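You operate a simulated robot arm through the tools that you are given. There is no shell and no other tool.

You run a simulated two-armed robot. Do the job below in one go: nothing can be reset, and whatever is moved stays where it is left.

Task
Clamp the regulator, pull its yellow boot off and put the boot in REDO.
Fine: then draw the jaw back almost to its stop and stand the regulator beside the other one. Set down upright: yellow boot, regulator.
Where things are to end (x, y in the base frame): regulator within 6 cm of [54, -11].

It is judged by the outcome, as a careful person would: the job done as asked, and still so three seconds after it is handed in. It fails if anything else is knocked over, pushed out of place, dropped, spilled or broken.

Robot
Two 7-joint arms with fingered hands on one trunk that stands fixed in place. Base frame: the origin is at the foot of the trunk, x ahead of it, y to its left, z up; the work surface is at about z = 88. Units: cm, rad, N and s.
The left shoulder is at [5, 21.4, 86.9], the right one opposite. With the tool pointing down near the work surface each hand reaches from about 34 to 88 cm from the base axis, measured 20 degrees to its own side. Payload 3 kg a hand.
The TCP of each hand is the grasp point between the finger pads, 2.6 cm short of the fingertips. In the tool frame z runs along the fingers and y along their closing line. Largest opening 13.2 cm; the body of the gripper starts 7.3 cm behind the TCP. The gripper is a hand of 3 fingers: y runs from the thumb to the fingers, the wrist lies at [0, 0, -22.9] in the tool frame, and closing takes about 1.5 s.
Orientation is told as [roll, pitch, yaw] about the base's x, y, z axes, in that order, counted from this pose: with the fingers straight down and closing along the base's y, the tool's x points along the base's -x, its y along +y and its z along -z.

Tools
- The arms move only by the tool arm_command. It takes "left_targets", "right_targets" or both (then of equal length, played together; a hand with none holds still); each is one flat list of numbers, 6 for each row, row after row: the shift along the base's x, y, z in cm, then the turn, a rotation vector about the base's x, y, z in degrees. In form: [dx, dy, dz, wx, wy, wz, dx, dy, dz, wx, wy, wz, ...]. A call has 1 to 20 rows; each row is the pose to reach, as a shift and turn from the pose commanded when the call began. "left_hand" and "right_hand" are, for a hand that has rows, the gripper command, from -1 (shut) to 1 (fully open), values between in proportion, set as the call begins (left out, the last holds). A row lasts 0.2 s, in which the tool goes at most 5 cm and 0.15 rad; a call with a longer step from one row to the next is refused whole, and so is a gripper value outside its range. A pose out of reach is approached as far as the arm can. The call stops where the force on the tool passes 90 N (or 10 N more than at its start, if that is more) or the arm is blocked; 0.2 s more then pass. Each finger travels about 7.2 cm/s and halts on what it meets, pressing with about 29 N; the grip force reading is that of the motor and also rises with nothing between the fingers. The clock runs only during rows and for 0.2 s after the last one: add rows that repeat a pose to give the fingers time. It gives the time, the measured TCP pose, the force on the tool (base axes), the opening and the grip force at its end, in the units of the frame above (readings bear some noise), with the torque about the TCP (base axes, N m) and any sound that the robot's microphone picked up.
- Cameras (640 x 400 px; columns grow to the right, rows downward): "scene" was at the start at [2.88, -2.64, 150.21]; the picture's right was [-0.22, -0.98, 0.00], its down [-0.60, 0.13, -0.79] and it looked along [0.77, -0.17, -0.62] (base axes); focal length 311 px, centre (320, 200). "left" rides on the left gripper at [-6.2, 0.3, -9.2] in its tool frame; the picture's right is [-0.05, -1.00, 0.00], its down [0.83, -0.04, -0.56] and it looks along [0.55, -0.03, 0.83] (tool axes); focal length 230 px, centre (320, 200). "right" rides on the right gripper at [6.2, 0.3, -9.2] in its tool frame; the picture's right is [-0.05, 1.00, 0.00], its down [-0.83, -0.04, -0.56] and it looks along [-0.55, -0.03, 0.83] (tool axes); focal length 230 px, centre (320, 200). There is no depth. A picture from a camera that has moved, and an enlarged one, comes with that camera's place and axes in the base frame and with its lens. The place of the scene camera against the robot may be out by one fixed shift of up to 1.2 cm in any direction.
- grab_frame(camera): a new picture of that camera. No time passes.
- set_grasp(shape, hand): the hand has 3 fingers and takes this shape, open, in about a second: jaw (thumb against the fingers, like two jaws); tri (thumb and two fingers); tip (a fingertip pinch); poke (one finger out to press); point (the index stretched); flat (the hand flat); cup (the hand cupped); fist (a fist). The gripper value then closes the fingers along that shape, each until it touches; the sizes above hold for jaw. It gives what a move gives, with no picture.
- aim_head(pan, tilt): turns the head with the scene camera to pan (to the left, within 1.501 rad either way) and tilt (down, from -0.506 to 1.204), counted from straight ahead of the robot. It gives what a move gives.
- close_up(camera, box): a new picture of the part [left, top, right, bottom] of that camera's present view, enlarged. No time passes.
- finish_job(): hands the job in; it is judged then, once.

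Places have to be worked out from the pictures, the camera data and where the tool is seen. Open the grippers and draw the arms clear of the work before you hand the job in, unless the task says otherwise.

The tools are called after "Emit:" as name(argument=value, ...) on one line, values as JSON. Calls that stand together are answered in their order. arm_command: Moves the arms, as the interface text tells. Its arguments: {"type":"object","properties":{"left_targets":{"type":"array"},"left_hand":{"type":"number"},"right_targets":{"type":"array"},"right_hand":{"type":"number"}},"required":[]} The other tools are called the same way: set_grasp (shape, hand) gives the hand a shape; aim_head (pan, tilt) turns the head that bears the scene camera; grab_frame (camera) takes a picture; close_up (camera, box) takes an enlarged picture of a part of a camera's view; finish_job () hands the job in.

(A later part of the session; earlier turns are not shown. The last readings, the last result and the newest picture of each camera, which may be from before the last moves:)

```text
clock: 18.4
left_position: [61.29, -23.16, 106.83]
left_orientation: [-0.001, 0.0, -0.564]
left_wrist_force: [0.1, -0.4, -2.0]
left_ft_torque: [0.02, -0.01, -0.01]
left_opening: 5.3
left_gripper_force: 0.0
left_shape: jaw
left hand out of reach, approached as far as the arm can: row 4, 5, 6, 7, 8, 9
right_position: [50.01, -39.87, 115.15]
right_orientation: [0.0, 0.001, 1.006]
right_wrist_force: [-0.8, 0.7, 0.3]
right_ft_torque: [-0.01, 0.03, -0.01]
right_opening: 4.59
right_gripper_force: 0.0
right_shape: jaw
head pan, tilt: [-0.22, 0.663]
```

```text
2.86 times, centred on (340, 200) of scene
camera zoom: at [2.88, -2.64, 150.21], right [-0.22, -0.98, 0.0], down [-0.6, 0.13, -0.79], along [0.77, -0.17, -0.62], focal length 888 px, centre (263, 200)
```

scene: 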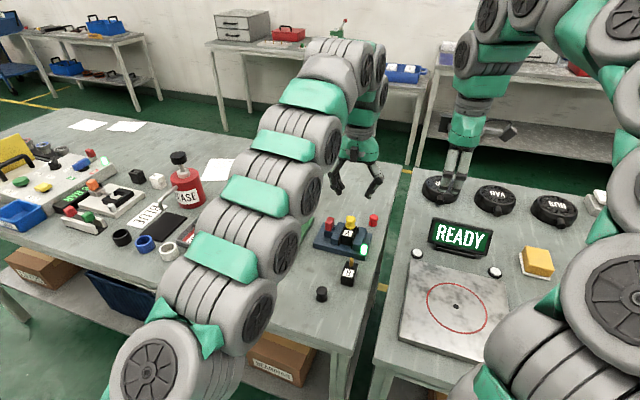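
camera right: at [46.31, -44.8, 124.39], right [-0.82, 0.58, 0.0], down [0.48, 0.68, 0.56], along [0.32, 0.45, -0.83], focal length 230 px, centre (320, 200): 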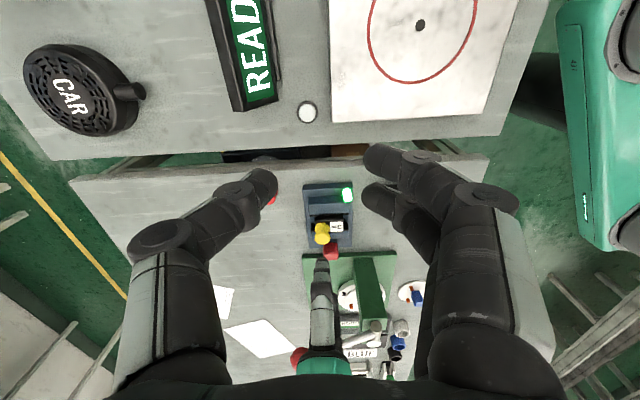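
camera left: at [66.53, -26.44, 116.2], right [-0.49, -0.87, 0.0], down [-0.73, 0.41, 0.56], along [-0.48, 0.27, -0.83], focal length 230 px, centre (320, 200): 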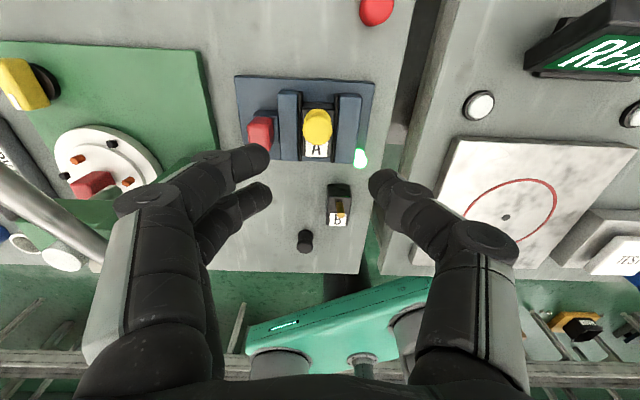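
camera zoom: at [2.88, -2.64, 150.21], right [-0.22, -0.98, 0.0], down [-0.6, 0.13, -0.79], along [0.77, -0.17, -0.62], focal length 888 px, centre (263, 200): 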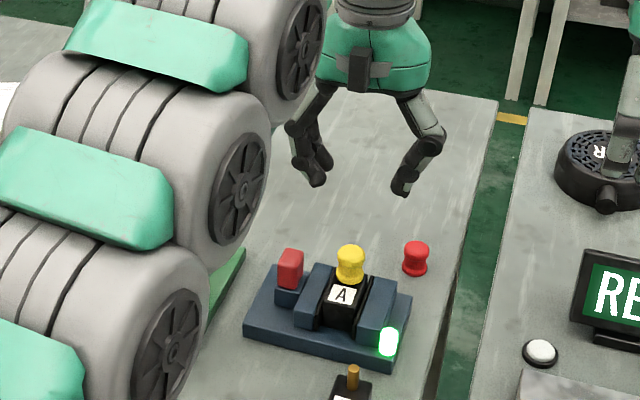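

Boot at (61.2,-23.25), essentially under the TCP. I'll lower to z≈98 and check finger clearance to the red handle.

Emit:
arm_command(left_targets=[0, 0, -3, 0, 0, 0, -0.05, -0.1, -6, 0, 0, 0, -0.05, -0.1, -8.6, 0, 0, 0, -0.05, -0.1, -8.6, 0, 0, 0])

Emit:
grab_frame(camera="left")

Emit:
close_up(camera="scene", box=[290, 160, 400, 270])

Emit:
close_up(camera="right", box=[240, 160, 400, 380])

```text
clock: 19.4
left_position: [61.12, -23.3, 98.28]
left_orientation: [0.0, 0.0, -0.564]
left_wrist_force: [0.4, 0.8, -0.1]
left_ft_torque: [0.01, 0.01, -0.02]
left_opening: 5.29
left_gripper_force: 0.1
left_shape: jaw
right_position: [49.87, -39.84, 115.01]
right_orientation: [0.001, -0.001, 1.007]
right_wrist_force: [-0.6, 0.6, 0.4]
right_ft_torque: [0.0, -0.01, 0.01]
right_opening: 4.61
right_gripper_force: 0.1
right_shape: jaw
head pan, tilt: [-0.22, 0.663]
```

```text
taken
camera left: at [66.39, -26.53, 107.64], right [-0.49, -0.87, 0.0], down [-0.73, 0.41, 0.56], along [-0.48, 0.27, -0.83], focal length 230 px, centre (320, 200)
```

left: 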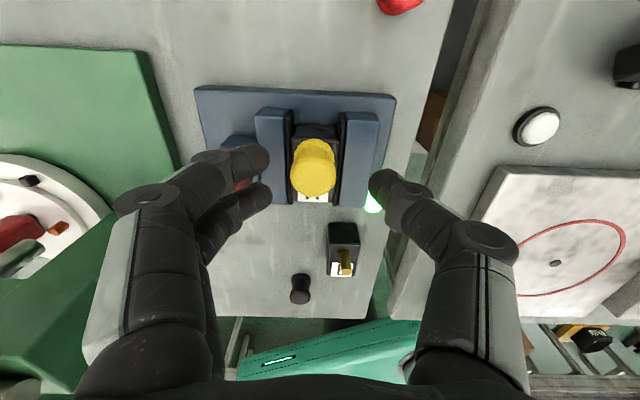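

```text
3.64 times, centred on (345, 215) of scene
camera zoom: at [2.88, -2.64, 150.21], right [-0.22, -0.98, 0.0], down [-0.6, 0.13, -0.79], along [0.77, -0.17, -0.62], focal length 1130 px, centre (229, 146)
```

zoom: 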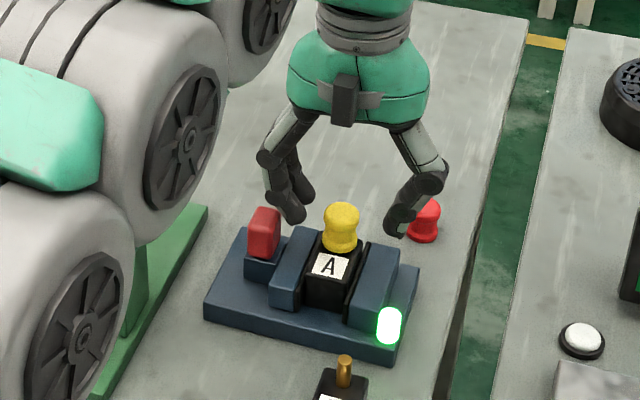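

```text
1.82 times, centred on (320, 270) of right
camera zoom: at [46.3, -44.8, 124.39], right [-0.82, 0.58, 0.0], down [0.48, 0.68, 0.56], along [0.32, 0.45, -0.83], focal length 418 px, centre (320, 73)
```

zoom: 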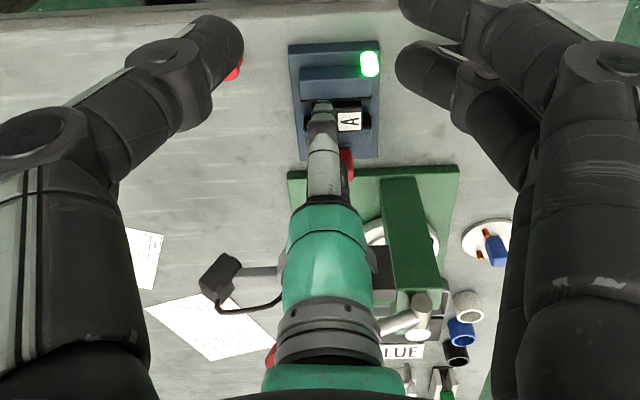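

The boot is centred to within about 0.3 cm. I'll narrow the opening to about 4 cm for clearance from the red handle and descend to z≈96.

Emit:
arm_command(left_targets=[0.1, -0.07, 0, 0, 0, 0, 0.17, -0.11, 0, 0, 0, 0, 0.17, -0.11, -1.2, 0, 0, 0, 0.17, -0.11, -2.3, 0, 0, 0, 0.17, -0.11, -2.3, 0, 0, 0], left_hand=-0.4)

Emit:
grab_frame(camera="left")

Emit:
close_up(camera="scene", box=[290, 180, 390, 270])

```text
clock: 20.6
left_position: [61.11, -23.51, 96.08]
left_orientation: [0.0, 0.0, -0.565]
left_wrist_force: [0.3, -3.0, 2.4]
left_ft_torque: [0.1, -0.05, 0.02]
left_opening: 3.91
left_gripper_force: 0.0
left_shape: jaw
right_position: [49.86, -39.83, 115.16]
right_orientation: [0.0, 0.001, 1.006]
right_wrist_force: [-0.2, -0.9, -0.6]
right_ft_torque: [-0.01, 0.01, -0.01]
right_opening: 4.59
right_gripper_force: 0.0
right_shape: jaw
head pan, tilt: [-0.22, 0.663]
```

```text
taken
camera left: at [66.6, -26.66, 105.44], right [-0.49, -0.87, 0.0], down [-0.73, 0.41, 0.55], along [-0.48, 0.27, -0.83], focal length 230 px, centre (320, 200)
```

left: 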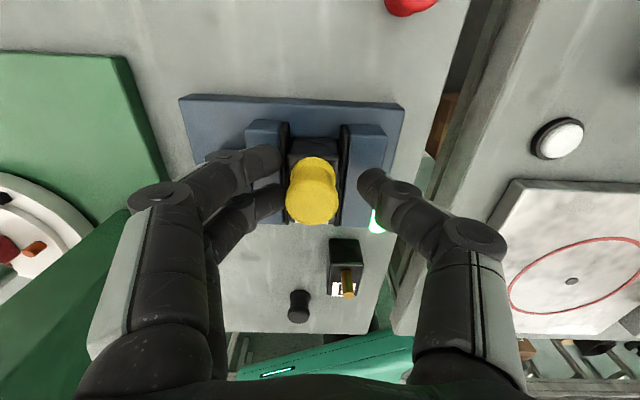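

```text
4.44 times, centred on (340, 225) of scene
camera zoom: at [2.88, -2.64, 150.21], right [-0.22, -0.98, 0.0], down [-0.6, 0.13, -0.79], along [0.77, -0.17, -0.62], focal length 1381 px, centre (231, 89)
```

zoom: 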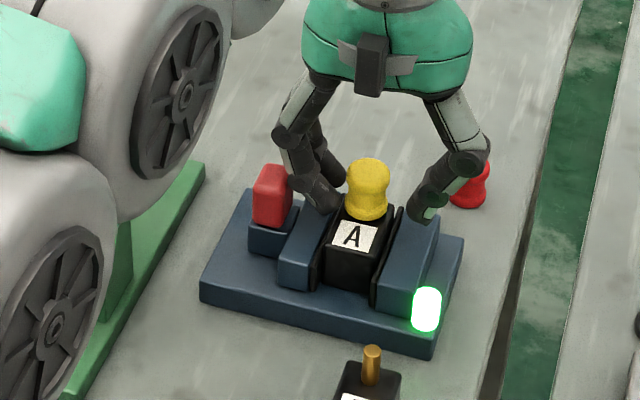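

A small side force (~3 N) suggests a finger is brushing the handle; closing will take it away. I'll close on the boot.

Emit:
arm_command(left_targets=[0, 0, 0, 0, 0, 0, 0, 0, 0, 0, 0, 0, 0, 0, 0, 0, 0, 0, 0, 0, 0, 0, 0, 0, 0, 0, 0, 0, 0, 0], left_hand=-1)

Emit:
grab_frame(camera="left")

Emit:
close_up(camera="scene", box=[290, 180, 390, 270])

```text
clock: 21.8
left_position: [61.3, -23.35, 96.14]
left_orientation: [0.0, 0.002, -0.562]
left_wrist_force: [1.6, 2.0, 3.1]
left_ft_torque: [0.24, -0.19, 0.09]
left_opening: 1.78
left_gripper_force: 28.6
left_shape: jaw
right_position: [50.1, -39.9, 115.12]
right_orientation: [-0.001, 0.0, 1.007]
right_wrist_force: [0.7, -0.5, 0.1]
right_ft_torque: [-0.02, 0.0, 0.0]
right_opening: 4.59
right_gripper_force: 0.1
right_shape: jaw
head pan, tilt: [-0.22, 0.663]
```

```text
taken
camera left: at [66.62, -26.61, 105.43], right [-0.49, -0.87, 0.0], down [-0.73, 0.41, 0.56], along [-0.48, 0.27, -0.83], focal length 230 px, centre (320, 200)
```

left: 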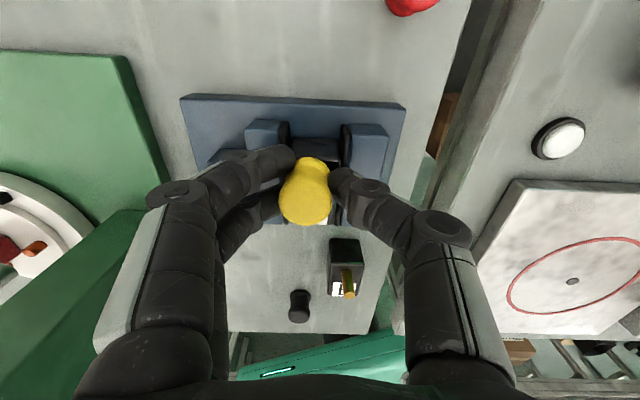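

```text
4.44 times, centred on (340, 225) of scene
camera zoom: at [2.88, -2.63, 150.21], right [-0.22, -0.98, 0.0], down [-0.6, 0.13, -0.79], along [0.77, -0.17, -0.62], focal length 1381 px, centre (231, 89)
```

zoom: 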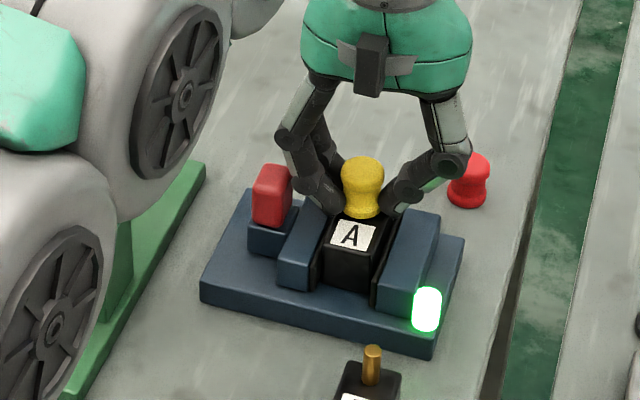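

The boot is gripped at its waist (1.78 cm, 29 N) and the lamp is still green. I'll pull straight up gently in small steps.

Emit:
arm_command(left_targets=[0, 0, 0.2, 0, 0, 0, 0, 0, 0.4, 0, 0, 0, 0, 0, 0.6, 0, 0, 0, 0, 0, 0.8, 0, 0, 0])

Emit:
grab_frame(camera="left")

Emit:
close_up(camera="scene", box=[290, 180, 390, 270])

```text
clock: 22.8
left_position: [61.06, -23.46, 96.82]
left_orientation: [0.0, 0.001, -0.565]
left_wrist_force: [1.1, -1.4, -1.0]
left_ft_torque: [0.01, 0.01, -0.03]
left_opening: 1.68
left_gripper_force: 28.9
left_shape: jaw
right_position: [49.91, -39.92, 115.17]
right_orientation: [0.001, 0.001, 1.007]
right_wrist_force: [0.2, 0.0, 0.6]
right_ft_torque: [0.01, 0.03, -0.02]
right_opening: 4.59
right_gripper_force: 0.0
right_shape: jaw
head pan, tilt: [-0.22, 0.663]
```

```text
taken
camera left: at [66.57, -26.6, 106.18], right [-0.49, -0.87, 0.0], down [-0.72, 0.41, 0.56], along [-0.48, 0.27, -0.83], focal length 230 px, centre (320, 200)
```

left: 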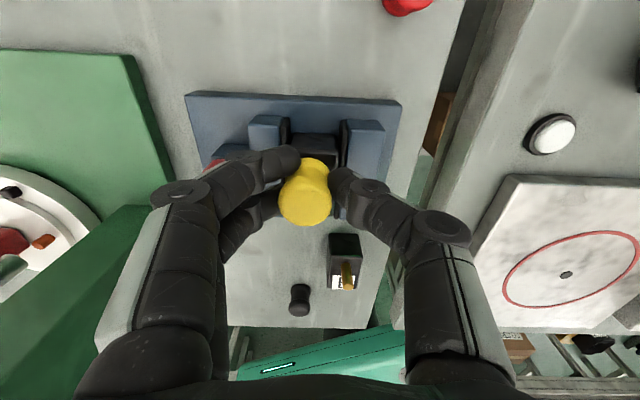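

```text
4.44 times, centred on (340, 225) of scene
camera zoom: at [2.88, -2.64, 150.21], right [-0.22, -0.98, 0.0], down [-0.6, 0.13, -0.79], along [0.77, -0.17, -0.62], focal length 1381 px, centre (231, 89)
```

zoom: 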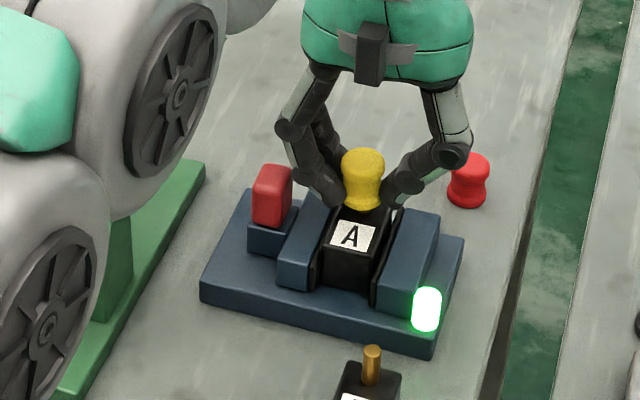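

The boot is moving up with the hand and the regulator stays put; the force has dropped, so it has come loose. I'll continue lifting clear of the stem.

Emit:
arm_command(left_targets=[0, 0, 0.5, 0, 0, 0, 0, 0, 1, 0, 0, 0, 0, 0, 1.6, 0, 0, 0, 0, 0, 2.5, 0, 0, 0, 0, 0, 3.5, 0, 0, 0, 0, 0, 3.5, 0, 0, 0])

Emit:
grab_frame(camera="left")

Emit:
close_up(camera="scene", box=[290, 180, 390, 270])

```text
clock: 24.2
left_position: [61.28, -23.36, 100.38]
left_orientation: [0.0, 0.001, -0.565]
left_wrist_force: [-0.6, 0.2, 0.0]
left_ft_torque: [0.03, 0.0, 0.03]
left_opening: 1.64
left_gripper_force: 28.9
left_shape: jaw
right_position: [49.96, -40.02, 115.01]
right_orientation: [-0.001, 0.0, 1.007]
right_wrist_force: [0.2, 0.9, -0.7]
right_ft_torque: [-0.01, -0.01, -0.01]
right_opening: 4.59
right_gripper_force: 0.0
right_shape: jaw
head pan, tilt: [-0.22, 0.663]
```

```text
taken
camera left: at [66.57, -26.57, 109.68], right [-0.49, -0.87, 0.0], down [-0.73, 0.41, 0.56], along [-0.48, 0.27, -0.83], focal length 230 px, centre (320, 200)
```

left: 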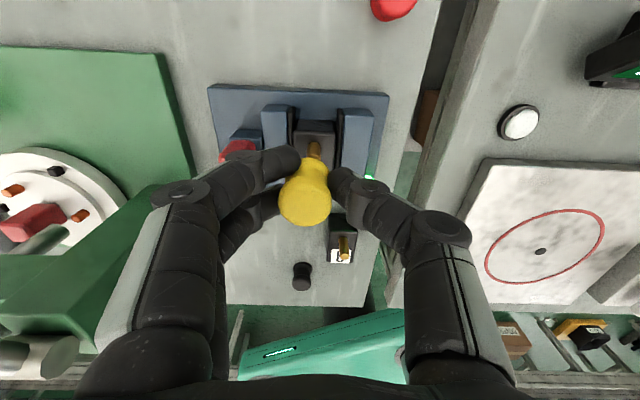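

```text
4.44 times, centred on (340, 225) of scene
camera zoom: at [2.88, -2.64, 150.21], right [-0.22, -0.98, 0.0], down [-0.6, 0.13, -0.79], along [0.77, -0.17, -0.62], focal length 1381 px, centre (231, 89)
```

zoom: 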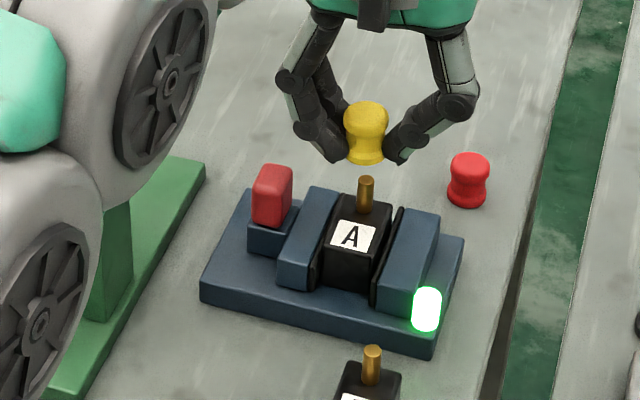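

The boot is off and the regulator stays clamped. I'll check how the boot sits in the grip.

Emit:
close_up(camera="left", box=[250, 130, 390, 240])

Emit:
close_up(camera="scene", box=[320, 195, 370, 230])

Emit:
close_up(camera="right", box=[270, 180, 370, 280])

```text
3.64 times, centred on (320, 185) of left
camera zoom: at [66.57, -26.57, 109.68], right [-0.49, -0.87, 0.0], down [-0.73, 0.41, 0.56], along [-0.48, 0.27, -0.83], focal length 837 px, centre (320, 254)
```

zoom: 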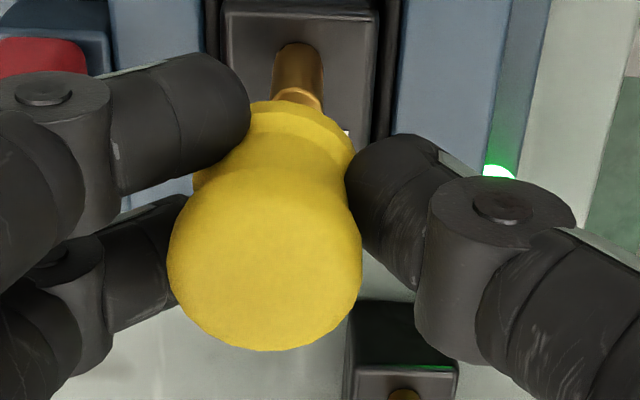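

```text
11.43 times, centred on (345, 212) of scene
camera zoom: at [2.88, -2.64, 150.21], right [-0.22, -0.98, 0.0], down [-0.6, 0.13, -0.79], along [0.77, -0.17, -0.62], focal length 3551 px, centre (34, 57)
```

zoom: 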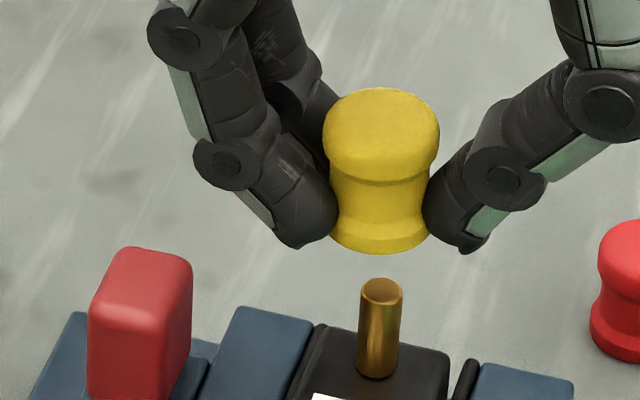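

```text
4.00 times, centred on (320, 230) of right
camera zoom: at [46.31, -44.8, 124.39], right [-0.82, 0.58, 0.0], down [0.48, 0.68, 0.56], along [0.32, 0.45, -0.83], focal length 920 px, centre (320, 80)
```

zoom: 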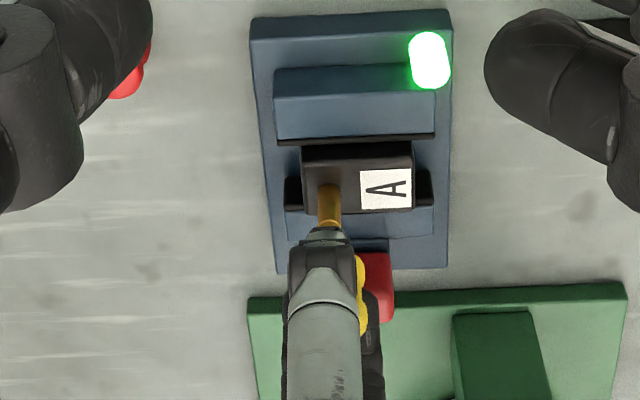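

The boot hangs nearly upright (about 5° lean). I'll carry it to REDO on a path curving toward the robot, staying well clear of the press and its lever.

Emit:
arm_command(left_targets=[0, 0, 2, 0, 0, 0, -2.5, 1.5, 3.5, 0, 0, 0, -5, 4, 5, 0, 0, 0, -7.5, 7, 6.5, 0, 0, 0, -10, 10, 8, 0, 0, 0, -12, 14, 9.5, 0, 0, 0, -13, 18.5, 11, 0, 0, 0, -13, 23, 12, 0, 0, 0, -12, 27.5, 12, 0, 0, 0, -9, 31.2, 12, 0, 0, 0, -5.5, 34.5, 12, 0, 0, 0, -2, 37.5, 12, 0, 0, 0, 2, 39.8, 11, 0, 0, 0, 6, 41.2, 10, 0, 0, 0, 9.2, 41.7, 9, 0, 0, 0, 9.2, 41.7, 9, 0, 0, 0])

Emit:
grab_frame(camera="left")

Emit:
grab_frame(camera="scene")

```text
clock: 27.6
left_position: [70.5, 18.52, 109.18]
left_orientation: [0.0, 0.001, -0.563]
left_wrist_force: [0.3, 0.6, -1.0]
left_ft_torque: [0.0, 0.01, 0.01]
left_opening: 1.65
left_gripper_force: 28.8
left_shape: jaw
right_position: [49.85, -39.79, 115.17]
right_orientation: [0.0, -0.001, 1.008]
right_wrist_force: [0.1, -1.2, 0.3]
right_ft_torque: [0.01, -0.01, 0.01]
right_opening: 4.6
right_gripper_force: 0.0
right_shape: jaw
head pan, tilt: [-0.22, 0.663]
```

```text
taken
camera left: at [75.82, 15.19, 118.56], right [-0.49, -0.87, 0.0], down [-0.72, 0.41, 0.56], along [-0.48, 0.27, -0.83], focal length 230 px, centre (320, 200)
```

left: 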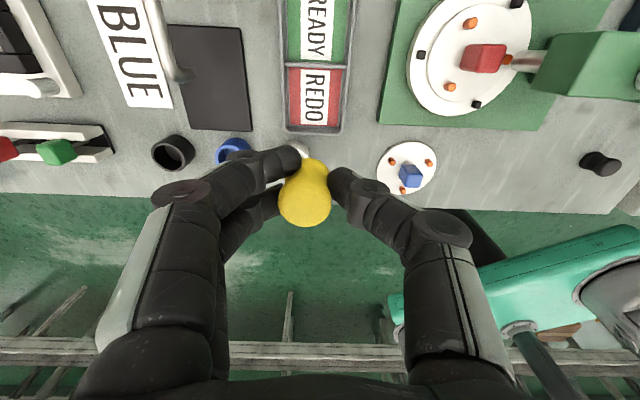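

```text
taken
```

scene: 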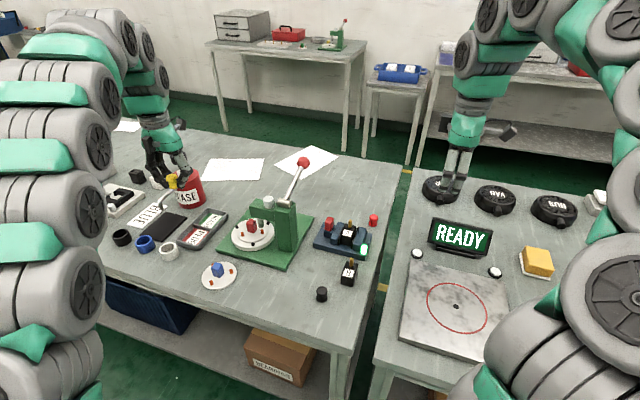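

Emit:
close_up(camera="left", box=[240, 0, 400, 150])

Emit:
close_up(camera="scene", box=[130, 130, 250, 270])

```text
2.67 times, centred on (320, 75) of left
camera zoom: at [75.82, 15.19, 118.56], right [-0.49, -0.87, 0.0], down [-0.72, 0.41, 0.56], along [-0.48, 0.27, -0.83], focal length 614 px, centre (320, 533)
```

zoom: 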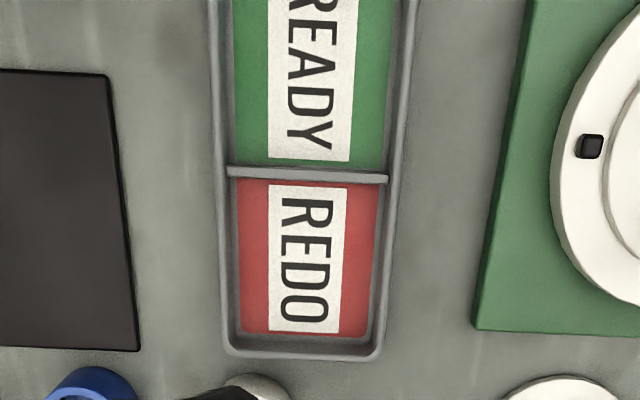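

```text
2.86 times, centred on (190, 200) of scene
camera zoom: at [2.88, -2.64, 150.21], right [-0.22, -0.98, 0.0], down [-0.6, 0.13, -0.79], along [0.77, -0.17, -0.62], focal length 888 px, centre (691, 200)
```

zoom: 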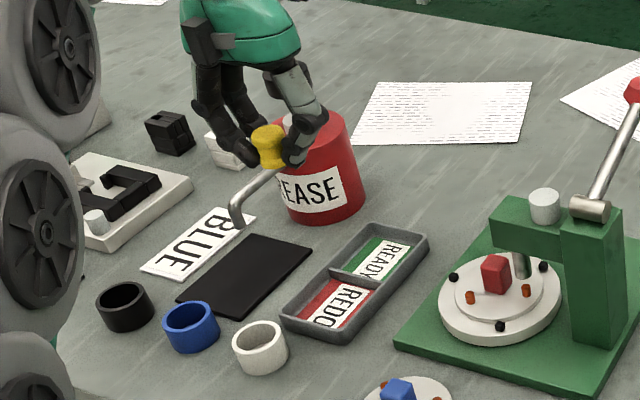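

REDO's floor is about 6.3×6.4 cm, centred near (71.5,18.3). I'll move the boot over it, counter-tilt by about 4° to make it upright, and descend to z≈95 for a check.

Emit:
arm_command(left_targets=[0.9, -0.2, -2, 0.9, -0.5, 0, 0.9, -0.2, -5, 1.7, -1.1, 0, 0.9, -0.2, -8, 2.5, -1.6, 0, 0.9, -0.2, -11, 3.4, -2.1, 0, 0.9, -0.2, -14, 3.4, -2.1, 0, 0.9, -0.2, -14, 3.4, -2.1, 0])

Emit:
grab_frame(camera="left")

Emit:
close_up(camera="scene", box=[150, 160, 250, 260])

```text
clock: 29.0
left_position: [71.48, 18.21, 95.19]
left_orientation: [0.071, -0.001, -0.563]
left_wrist_force: [0.7, 0.2, -0.5]
left_ft_torque: [-0.02, 0.0, 0.0]
left_opening: 1.63
left_gripper_force: 29.6
left_shape: jaw
right_position: [49.93, -39.84, 115.26]
right_orientation: [0.0, 0.002, 1.008]
right_wrist_force: [0.3, -0.2, -0.1]
right_ft_torque: [0.02, -0.02, 0.01]
right_opening: 4.59
right_gripper_force: 0.1
right_shape: jaw
head pan, tilt: [-0.22, 0.663]
```

```text
taken
camera left: at [76.42, 14.41, 104.6], right [-0.49, -0.87, -0.07], down [-0.75, 0.37, 0.55], along [-0.45, 0.32, -0.83], focal length 230 px, centre (320, 200)
```

left: 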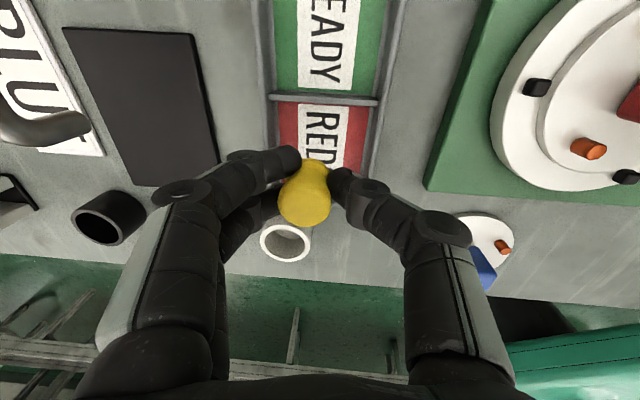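

```text
4.00 times, centred on (200, 210) of scene
camera zoom: at [2.88, -2.64, 150.21], right [-0.22, -0.98, 0.0], down [-0.6, 0.13, -0.79], along [0.77, -0.17, -0.62], focal length 1243 px, centre (800, 160)
```

zoom: 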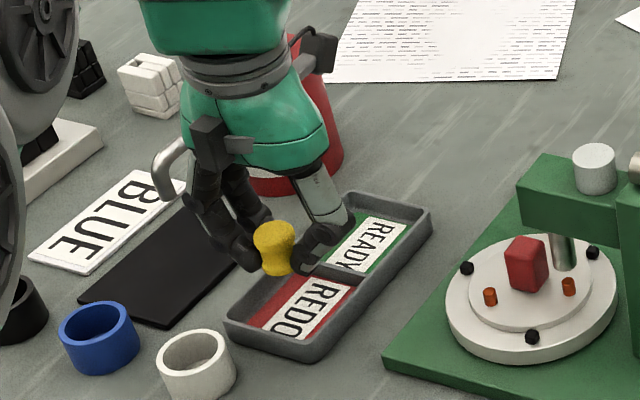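

Let me look closely at the boot's attitude and the compartment beneath before going down.

Emit:
close_up(camera="scene", box=[190, 200, 250, 250])

Emit:
close_up(camera="left", box=[250, 80, 390, 240])

```text
8.00 times, centred on (220, 225) of scene
camera zoom: at [2.88, -2.64, 150.21], right [-0.22, -0.98, 0.0], down [-0.6, 0.13, -0.79], along [0.77, -0.17, -0.62], focal length 2485 px, centre (1120, 0)
```

zoom: 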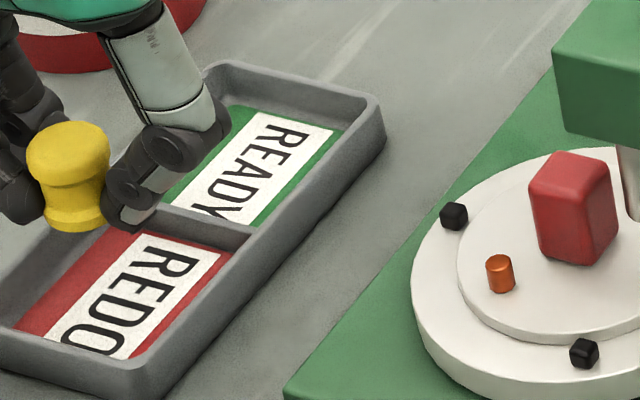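

```text
2.50 times, centred on (320, 160) of left
camera zoom: at [76.42, 14.41, 104.6], right [-0.49, -0.87, -0.07], down [-0.75, 0.37, 0.55], along [-0.45, 0.32, -0.83], focal length 575 px, centre (320, 300)
```

zoom: 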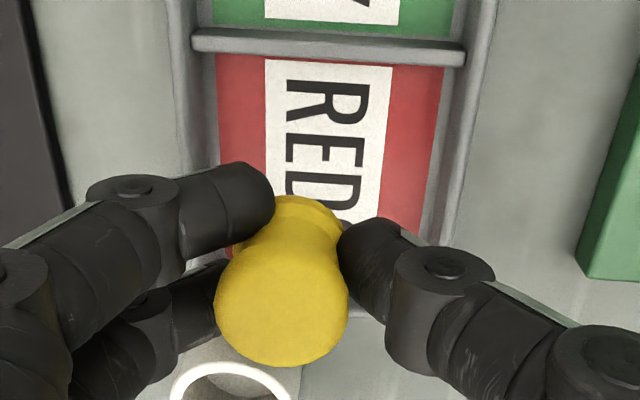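

Emit:
close_up(camera="scene", box=[185, 207, 217, 235])

Emit:
close_up(camera="right", box=[320, 300, 440, 400])

```text
14.29 times, centred on (201, 221) of scene
camera zoom: at [2.88, -2.64, 150.21], right [-0.22, -0.98, 0.0], down [-0.6, 0.13, -0.79], along [0.77, -0.17, -0.62], focal length 4438 px, centre (2020, -100)
```

zoom: 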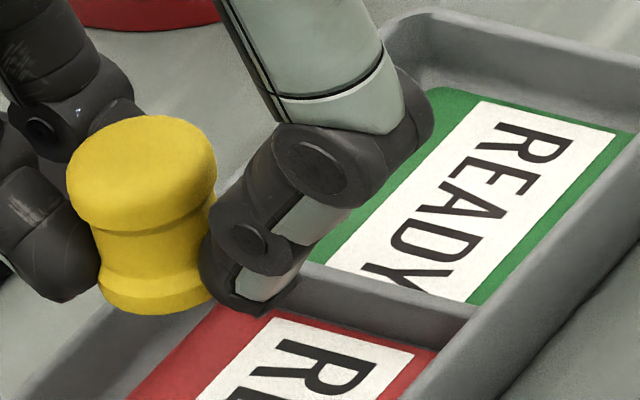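

```text
4.00 times, centred on (380, 350) of right
camera zoom: at [46.3, -44.8, 124.39], right [-0.82, 0.58, 0.0], down [0.48, 0.68, 0.56], along [0.32, 0.45, -0.83], focal length 920 px, centre (80, -400)
```

zoom: 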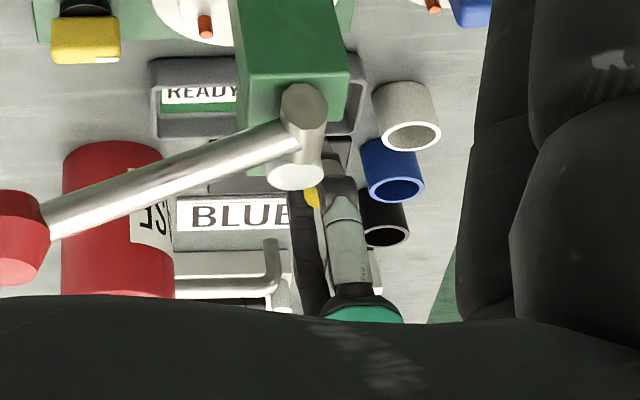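

Working through the perspective, the boot is upright to within a few degrees and about 0.45 cm off the compartment centre toward +u. I'll correct that and lower to just above the floor.

Emit:
arm_command(left_targets=[-0.25, -0.38, -0.5, 0, 0, 0, -0.25, -0.38, -1.5, 0, 0, 0, -0.25, -0.38, -2.3, 0, 0, 0, -0.25, -0.38, -2.9, 0, 0, 0, -0.25, -0.38, -2.9, 0, 0, 0])

Emit:
close_up(camera="left", box=[230, 80, 410, 240])

Emit:
close_up(camera="scene", box=[175, 200, 235, 250])

```text
clock: 30.2
left_position: [70.98, 17.74, 92.36]
left_orientation: [0.071, 0.002, -0.565]
left_wrist_force: [0.5, 0.3, -0.1]
left_ft_torque: [-0.01, -0.01, 0.01]
left_opening: 1.65
left_gripper_force: 28.7
left_shape: jaw
right_position: [49.96, -39.83, 115.14]
right_orientation: [0.0, -0.001, 1.008]
right_wrist_force: [0.1, -0.2, -0.1]
right_ft_torque: [0.02, -0.02, -0.02]
right_opening: 4.58
right_gripper_force: 0.0
right_shape: jaw
head pan, tilt: [-0.22, 0.663]
```

```text
2.50 times, centred on (320, 160) of left
camera zoom: at [76.12, 14.01, 101.75], right [-0.49, -0.87, -0.07], down [-0.75, 0.37, 0.55], along [-0.45, 0.32, -0.83], focal length 575 px, centre (320, 300)
```

zoom: 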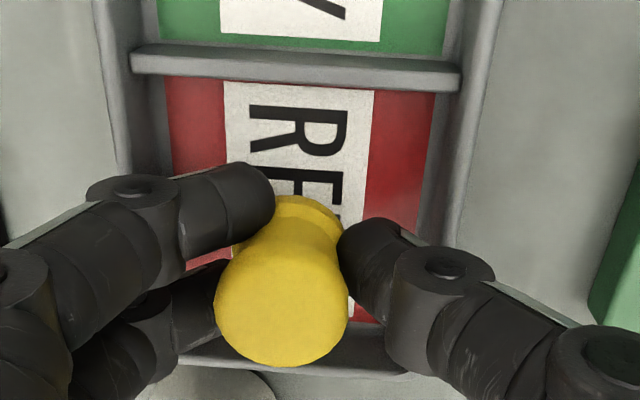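

```text
8.00 times, centred on (205, 225) of scene
camera zoom: at [2.88, -2.64, 150.21], right [-0.22, -0.98, 0.0], down [-0.6, 0.13, -0.79], along [0.77, -0.17, -0.62], focal length 2485 px, centre (1240, 0)
```

zoom: 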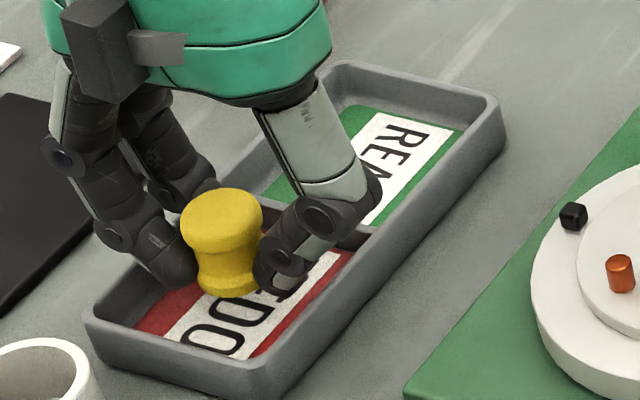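

Boot is centred within about 0.25 cm. I'll lower the last bit in small steps, watching for contact force.

Emit:
arm_command(left_targets=[0.05, 0.1, -0.2, 0, 0, 0, 0.05, 0.1, -0.4, 0, 0, 0, 0.05, 0.1, -0.5, 0, 0, 0])

Emit:
close_up(camera="scene", box=[175, 200, 235, 250])

```text
clock: 31.0
left_position: [71.11, 17.81, 91.94]
left_orientation: [0.069, 0.0, -0.564]
left_wrist_force: [0.9, -0.1, -0.4]
left_ft_torque: [0.01, 0.06, 0.01]
left_opening: 1.65
left_gripper_force: 29.2
left_shape: jaw
right_position: [49.83, -39.77, 115.11]
right_orientation: [0.001, 0.002, 1.008]
right_wrist_force: [1.0, 0.0, 0.5]
right_ft_torque: [0.0, 0.0, -0.01]
right_opening: 4.59
right_gripper_force: 0.0
right_shape: jaw
head pan, tilt: [-0.22, 0.663]
```

```text
8.00 times, centred on (205, 225) of scene
camera zoom: at [2.88, -2.64, 150.21], right [-0.22, -0.98, 0.0], down [-0.6, 0.13, -0.79], along [0.77, -0.17, -0.62], focal length 2485 px, centre (1240, 0)
```

zoom: 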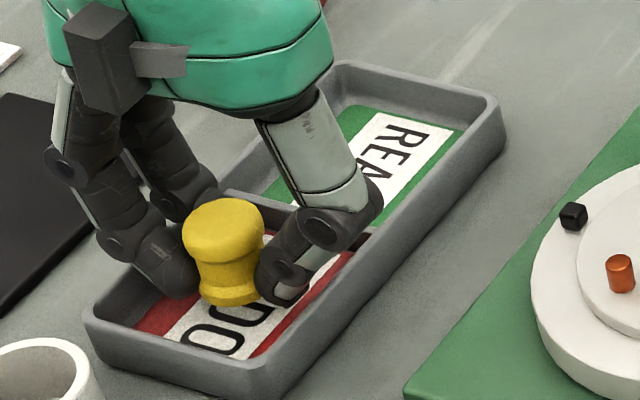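

No contact yet. I'll go on down in 0.15 cm steps.

Emit:
arm_command(left_targets=[0, 0, -0.15, 0, 0, 0, 0, 0, -0.3, 0, 0, 0, 0, 0, -0.3, 0, 0, 0])

```text
clock: 31.8
left_position: [71.07, 17.81, 91.62]
left_orientation: [0.071, 0.001, -0.564]
left_wrist_force: [0.2, -0.8, -0.7]
left_ft_torque: [0.0, -0.01, 0.04]
left_opening: 1.66
left_gripper_force: 29.1
left_shape: jaw
right_position: [49.87, -39.85, 115.03]
right_orientation: [-0.001, 0.001, 1.005]
right_wrist_force: [0.1, -0.1, -0.6]
right_ft_torque: [-0.02, -0.01, -0.01]
right_opening: 4.59
right_gripper_force: 0.0
right_shape: jaw
head pan, tilt: [-0.22, 0.663]
```

Emit:
arm_command(left_targets=[0, 0, -0.15, 0, 0, 0, 0, 0, -0.3, 0, 0, 0, 0, 0, -0.3, 0, 0, 0])

Emit:
close_up(camera="scene", box=[175, 200, 235, 250])

Emit:
close_up(camera="left", box=[230, 80, 410, 240])

```text
clock: 32.6
left_position: [71.08, 17.84, 91.39]
left_orientation: [0.069, 0.0, -0.564]
left_wrist_force: [-0.1, 0.5, 1.2]
left_ft_torque: [0.0, -0.03, 0.0]
left_opening: 1.64
left_gripper_force: 28.9
left_shape: jaw
right_position: [50.02, -39.85, 115.22]
right_orientation: [0.001, -0.001, 1.007]
right_wrist_force: [0.7, -0.2, 0.1]
right_ft_torque: [-0.03, -0.01, 0.01]
right_opening: 4.61
right_gripper_force: 0.1
right_shape: jaw
head pan, tilt: [-0.22, 0.663]
```

```text
8.00 times, centred on (205, 225) of scene
camera zoom: at [2.88, -2.64, 150.21], right [-0.22, -0.98, 0.0], down [-0.6, 0.13, -0.79], along [0.77, -0.17, -0.62], focal length 2485 px, centre (1240, 0)
```

zoom: 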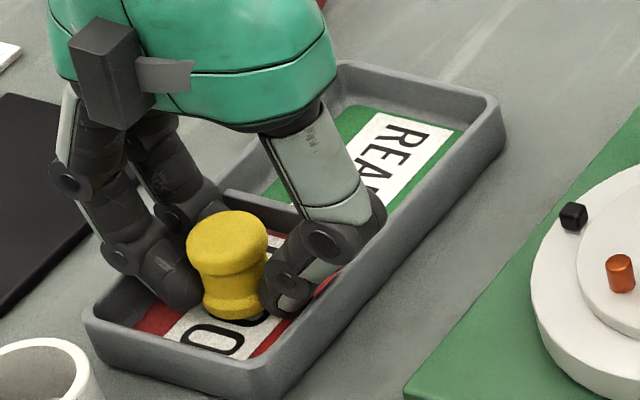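

```text
2.50 times, centred on (320, 160) of left
camera zoom: at [76.15, 14.09, 100.69], right [-0.49, -0.87, -0.07], down [-0.75, 0.37, 0.55], along [-0.45, 0.32, -0.83], focal length 575 px, centre (320, 300)
```

zoom: 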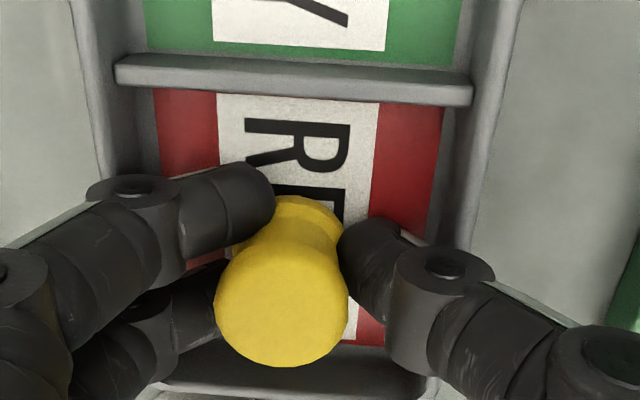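

Possibly just touching (Fz 1.2). One more small step down.

Emit:
arm_command(left_targets=[0, 0, -0.1, 0, 0, 0, 0, 0, -0.2, 0, 0, 0, 0, 0, -0.2, 0, 0, 0])

```text
clock: 33.4
left_position: [71.1, 17.89, 91.24]
left_orientation: [0.069, 0.001, -0.565]
left_wrist_force: [0.1, 0.9, 5.0]
left_ft_torque: [-0.09, 0.04, -0.03]
left_opening: 1.67
left_gripper_force: 28.8
left_shape: jaw
right_position: [49.98, -39.89, 115.22]
right_orientation: [0.0, 0.0, 1.007]
right_wrist_force: [-0.4, -0.5, -0.4]
right_ft_torque: [-0.04, 0.0, -0.02]
right_opening: 4.57
right_gripper_force: 0.1
right_shape: jaw
head pan, tilt: [-0.22, 0.663]
```

Contact at 5 N: the boot is on the REDO floor. I'll open the fingers a little to release it.

Emit:
arm_command(left_targets=[0, 0, 0.05, 0, 0, 0, 0, 0, 0.05, 0, 0, 0, 0, 0, 0.05, 0, 0, 0], left_hand=-0.52)

Emit:
close_up(camera="scene", box=[175, 200, 235, 250])

Emit:
close_up(camera="left", box=[230, 80, 410, 240])

```text
clock: 34.2
left_position: [71.16, 17.8, 91.27]
left_orientation: [0.07, 0.0, -0.561]
left_wrist_force: [6.6, 11.6, 4.2]
left_ft_torque: [0.05, -0.04, -0.03]
left_opening: 2.69
left_gripper_force: 0.0
left_shape: jaw
right_position: [49.93, -39.83, 115.15]
right_orientation: [0.002, -0.001, 1.008]
right_wrist_force: [0.5, 0.0, 0.3]
right_ft_torque: [-0.01, -0.01, 0.01]
right_opening: 4.59
right_gripper_force: 0.2
right_shape: jaw
head pan, tilt: [-0.22, 0.663]
```

```text
8.00 times, centred on (205, 225) of scene
camera zoom: at [2.89, -2.62, 150.21], right [-0.22, -0.98, 0.0], down [-0.6, 0.13, -0.79], along [0.77, -0.17, -0.62], focal length 2485 px, centre (1240, 0)
```

zoom: 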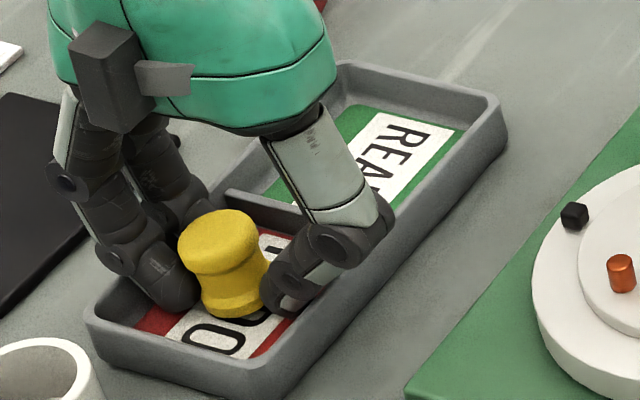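

```text
2.50 times, centred on (320, 160) of left
camera zoom: at [76.16, 14.17, 100.54], right [-0.49, -0.87, -0.07], down [-0.75, 0.37, 0.55], along [-0.45, 0.32, -0.83], focal length 575 px, centre (320, 300)
```

zoom: 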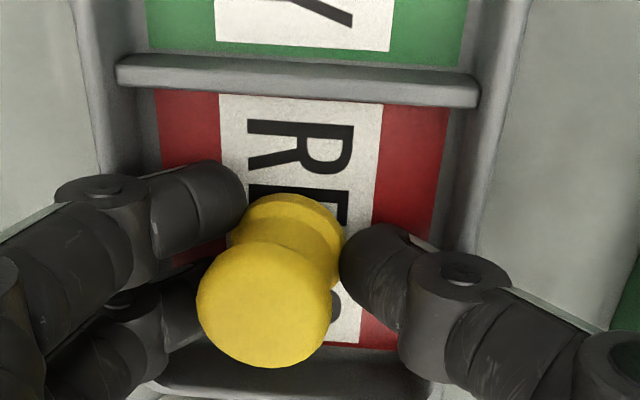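

Opening pushed the thumb against the tray's -u wall (13 N), so the hand sits too far to that side. The boot itself looks upright. I'll shift the hand +u by 0.5 cm so the thumb comes off the wall.

Emit:
arm_command(left_targets=[0.13, 0.21, 0, 0, 0, 0, 0.27, 0.42, 0, 0, 0, 0, 0.27, 0.42, 0, 0, 0, 0])

Emit:
close_up(camera="scene", box=[175, 200, 235, 250])

Emit:
close_up(camera="left", box=[230, 80, 410, 240])

```text
clock: 35.0
left_position: [71.41, 18.22, 91.28]
left_orientation: [0.07, -0.001, -0.563]
left_wrist_force: [-4.6, 3.8, 11.2]
left_ft_torque: [-0.03, 0.1, -0.04]
left_opening: 2.73
left_gripper_force: 0.0
left_shape: jaw
right_position: [50.06, -39.95, 115.11]
right_orientation: [0.0, 0.0, 1.008]
right_wrist_force: [-1.1, -0.6, 0.0]
right_ft_torque: [-0.02, -0.04, 0.02]
right_opening: 4.61
right_gripper_force: 0.1
right_shape: jaw
head pan, tilt: [-0.22, 0.663]
```

```text
8.00 times, centred on (205, 225) of scene
camera zoom: at [2.86, -2.63, 150.21], right [-0.22, -0.98, 0.0], down [-0.6, 0.13, -0.79], along [0.77, -0.17, -0.62], focal length 2485 px, centre (1240, 0)
```

zoom: 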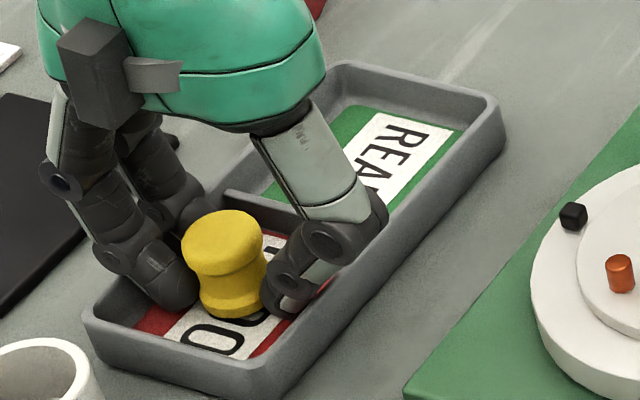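

```text
2.50 times, centred on (320, 160) of left
camera zoom: at [76.38, 14.47, 100.56], right [-0.49, -0.87, -0.07], down [-0.75, 0.37, 0.55], along [-0.45, 0.32, -0.83], focal length 575 px, centre (320, 300)
```

zoom: 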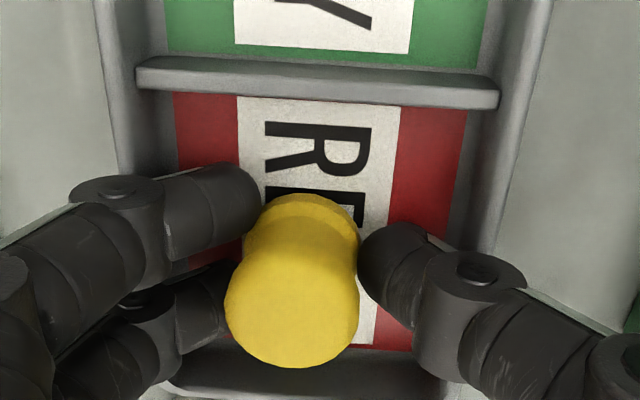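

The opening still reads 2.73 with about 11 N upward: the fingertips seem to be pressing on the floor as they swing open. I'll raise slightly to relieve that.

Emit:
arm_command(left_targets=[0, 0, 0.15, 0, 0, 0, 0, 0, 0.3, 0, 0, 0, 0, 0, 0.3, 0, 0, 0])

Emit:
close_up(camera="scene", box=[175, 200, 235, 250])

Emit:
close_up(camera="left", box=[230, 80, 410, 240])

```text
clock: 35.8
left_position: [71.49, 18.25, 91.51]
left_orientation: [0.07, 0.001, -0.565]
left_wrist_force: [2.9, 2.6, 2.1]
left_ft_torque: [0.02, -0.01, 0.03]
left_opening: 2.87
left_gripper_force: 0.1
left_shape: jaw
right_position: [49.99, -39.91, 115.15]
right_orientation: [0.0, 0.0, 1.006]
right_wrist_force: [-0.4, -0.1, 0.6]
right_ft_torque: [-0.01, 0.05, 0.03]
right_opening: 4.57
right_gripper_force: 0.1
right_shape: jaw
head pan, tilt: [-0.22, 0.663]
```

```text
8.00 times, centred on (205, 225) of scene
camera zoom: at [2.89, -2.63, 150.21], right [-0.22, -0.98, 0.0], down [-0.6, 0.13, -0.79], along [0.77, -0.17, -0.62], focal length 2485 px, centre (1240, 0)
```

zoom: 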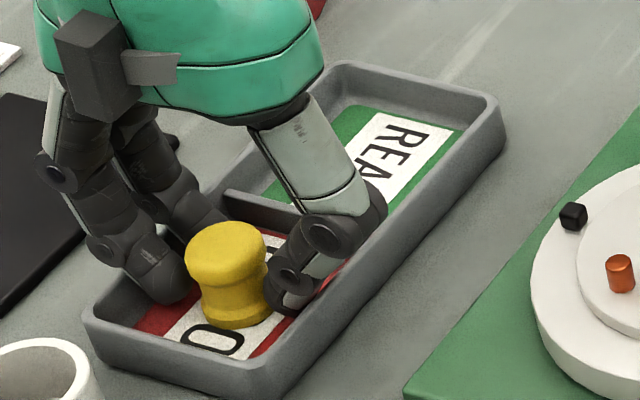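

```text
2.50 times, centred on (320, 160) of left
camera zoom: at [76.43, 14.49, 100.83], right [-0.49, -0.87, -0.07], down [-0.75, 0.37, 0.55], along [-0.45, 0.32, -0.83], focal length 575 px, centre (320, 300)
```

zoom: 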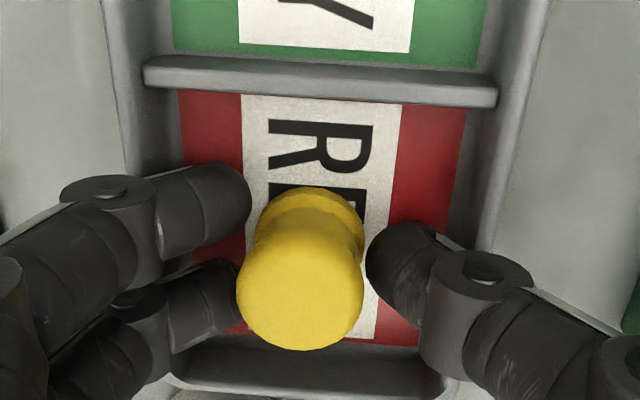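

The boot has settled on the floor, standing upright between the open fingers. I'll raise slowly, opening a little more as it clears.

Emit:
arm_command(left_targets=[0, 0, 0.2, 0, 0, 0, 0, 0, 0.4, 0, 0, 0, 0, 0, 0.6, 0, 0, 0, 0, 0, 0.6, 0, 0, 0], left_hand=-0.5)

Emit:
close_up(camera="scene", box=[175, 200, 235, 250])

Emit:
close_up(camera="left", box=[230, 80, 410, 240])

```text
clock: 36.8
left_position: [71.37, 18.31, 92.21]
left_orientation: [0.068, 0.001, -0.562]
left_wrist_force: [-0.1, 0.9, 0.5]
left_ft_torque: [0.02, -0.05, 0.02]
left_opening: 3.12
left_gripper_force: 0.0
left_shape: jaw
right_position: [49.97, -39.83, 115.09]
right_orientation: [0.001, 0.0, 1.007]
right_wrist_force: [-0.3, -0.1, -1.2]
right_ft_torque: [-0.04, 0.01, -0.02]
right_opening: 4.6
right_gripper_force: 0.1
right_shape: jaw
head pan, tilt: [-0.22, 0.663]
```

```text
8.00 times, centred on (205, 225) of scene
camera zoom: at [2.89, -2.63, 150.21], right [-0.22, -0.98, 0.0], down [-0.6, 0.13, -0.79], along [0.77, -0.17, -0.62], focal length 2485 px, centre (1240, 0)
```

zoom: 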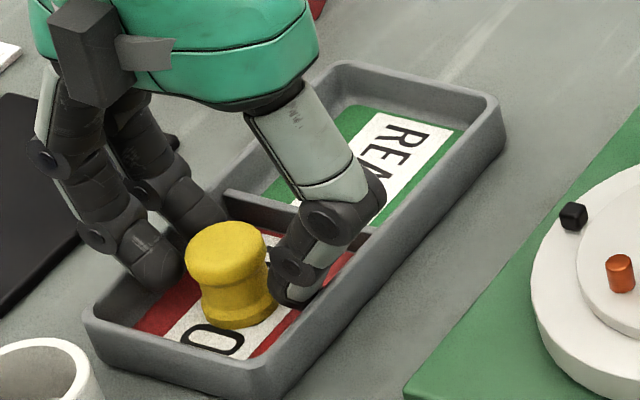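

```text
2.50 times, centred on (320, 160) of left
camera zoom: at [76.4, 14.5, 101.42], right [-0.49, -0.87, -0.07], down [-0.75, 0.37, 0.55], along [-0.45, 0.32, -0.83], focal length 575 px, centre (320, 300)
```

zoom: 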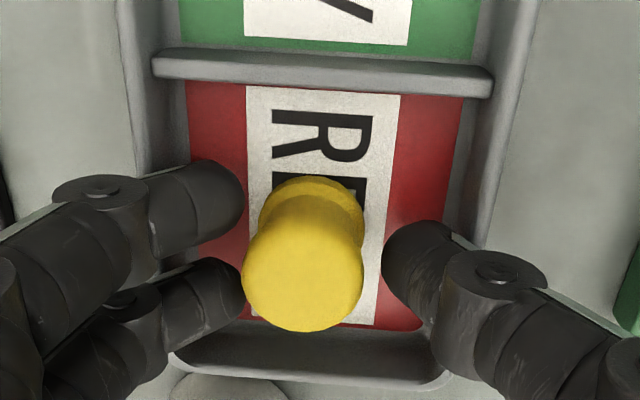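

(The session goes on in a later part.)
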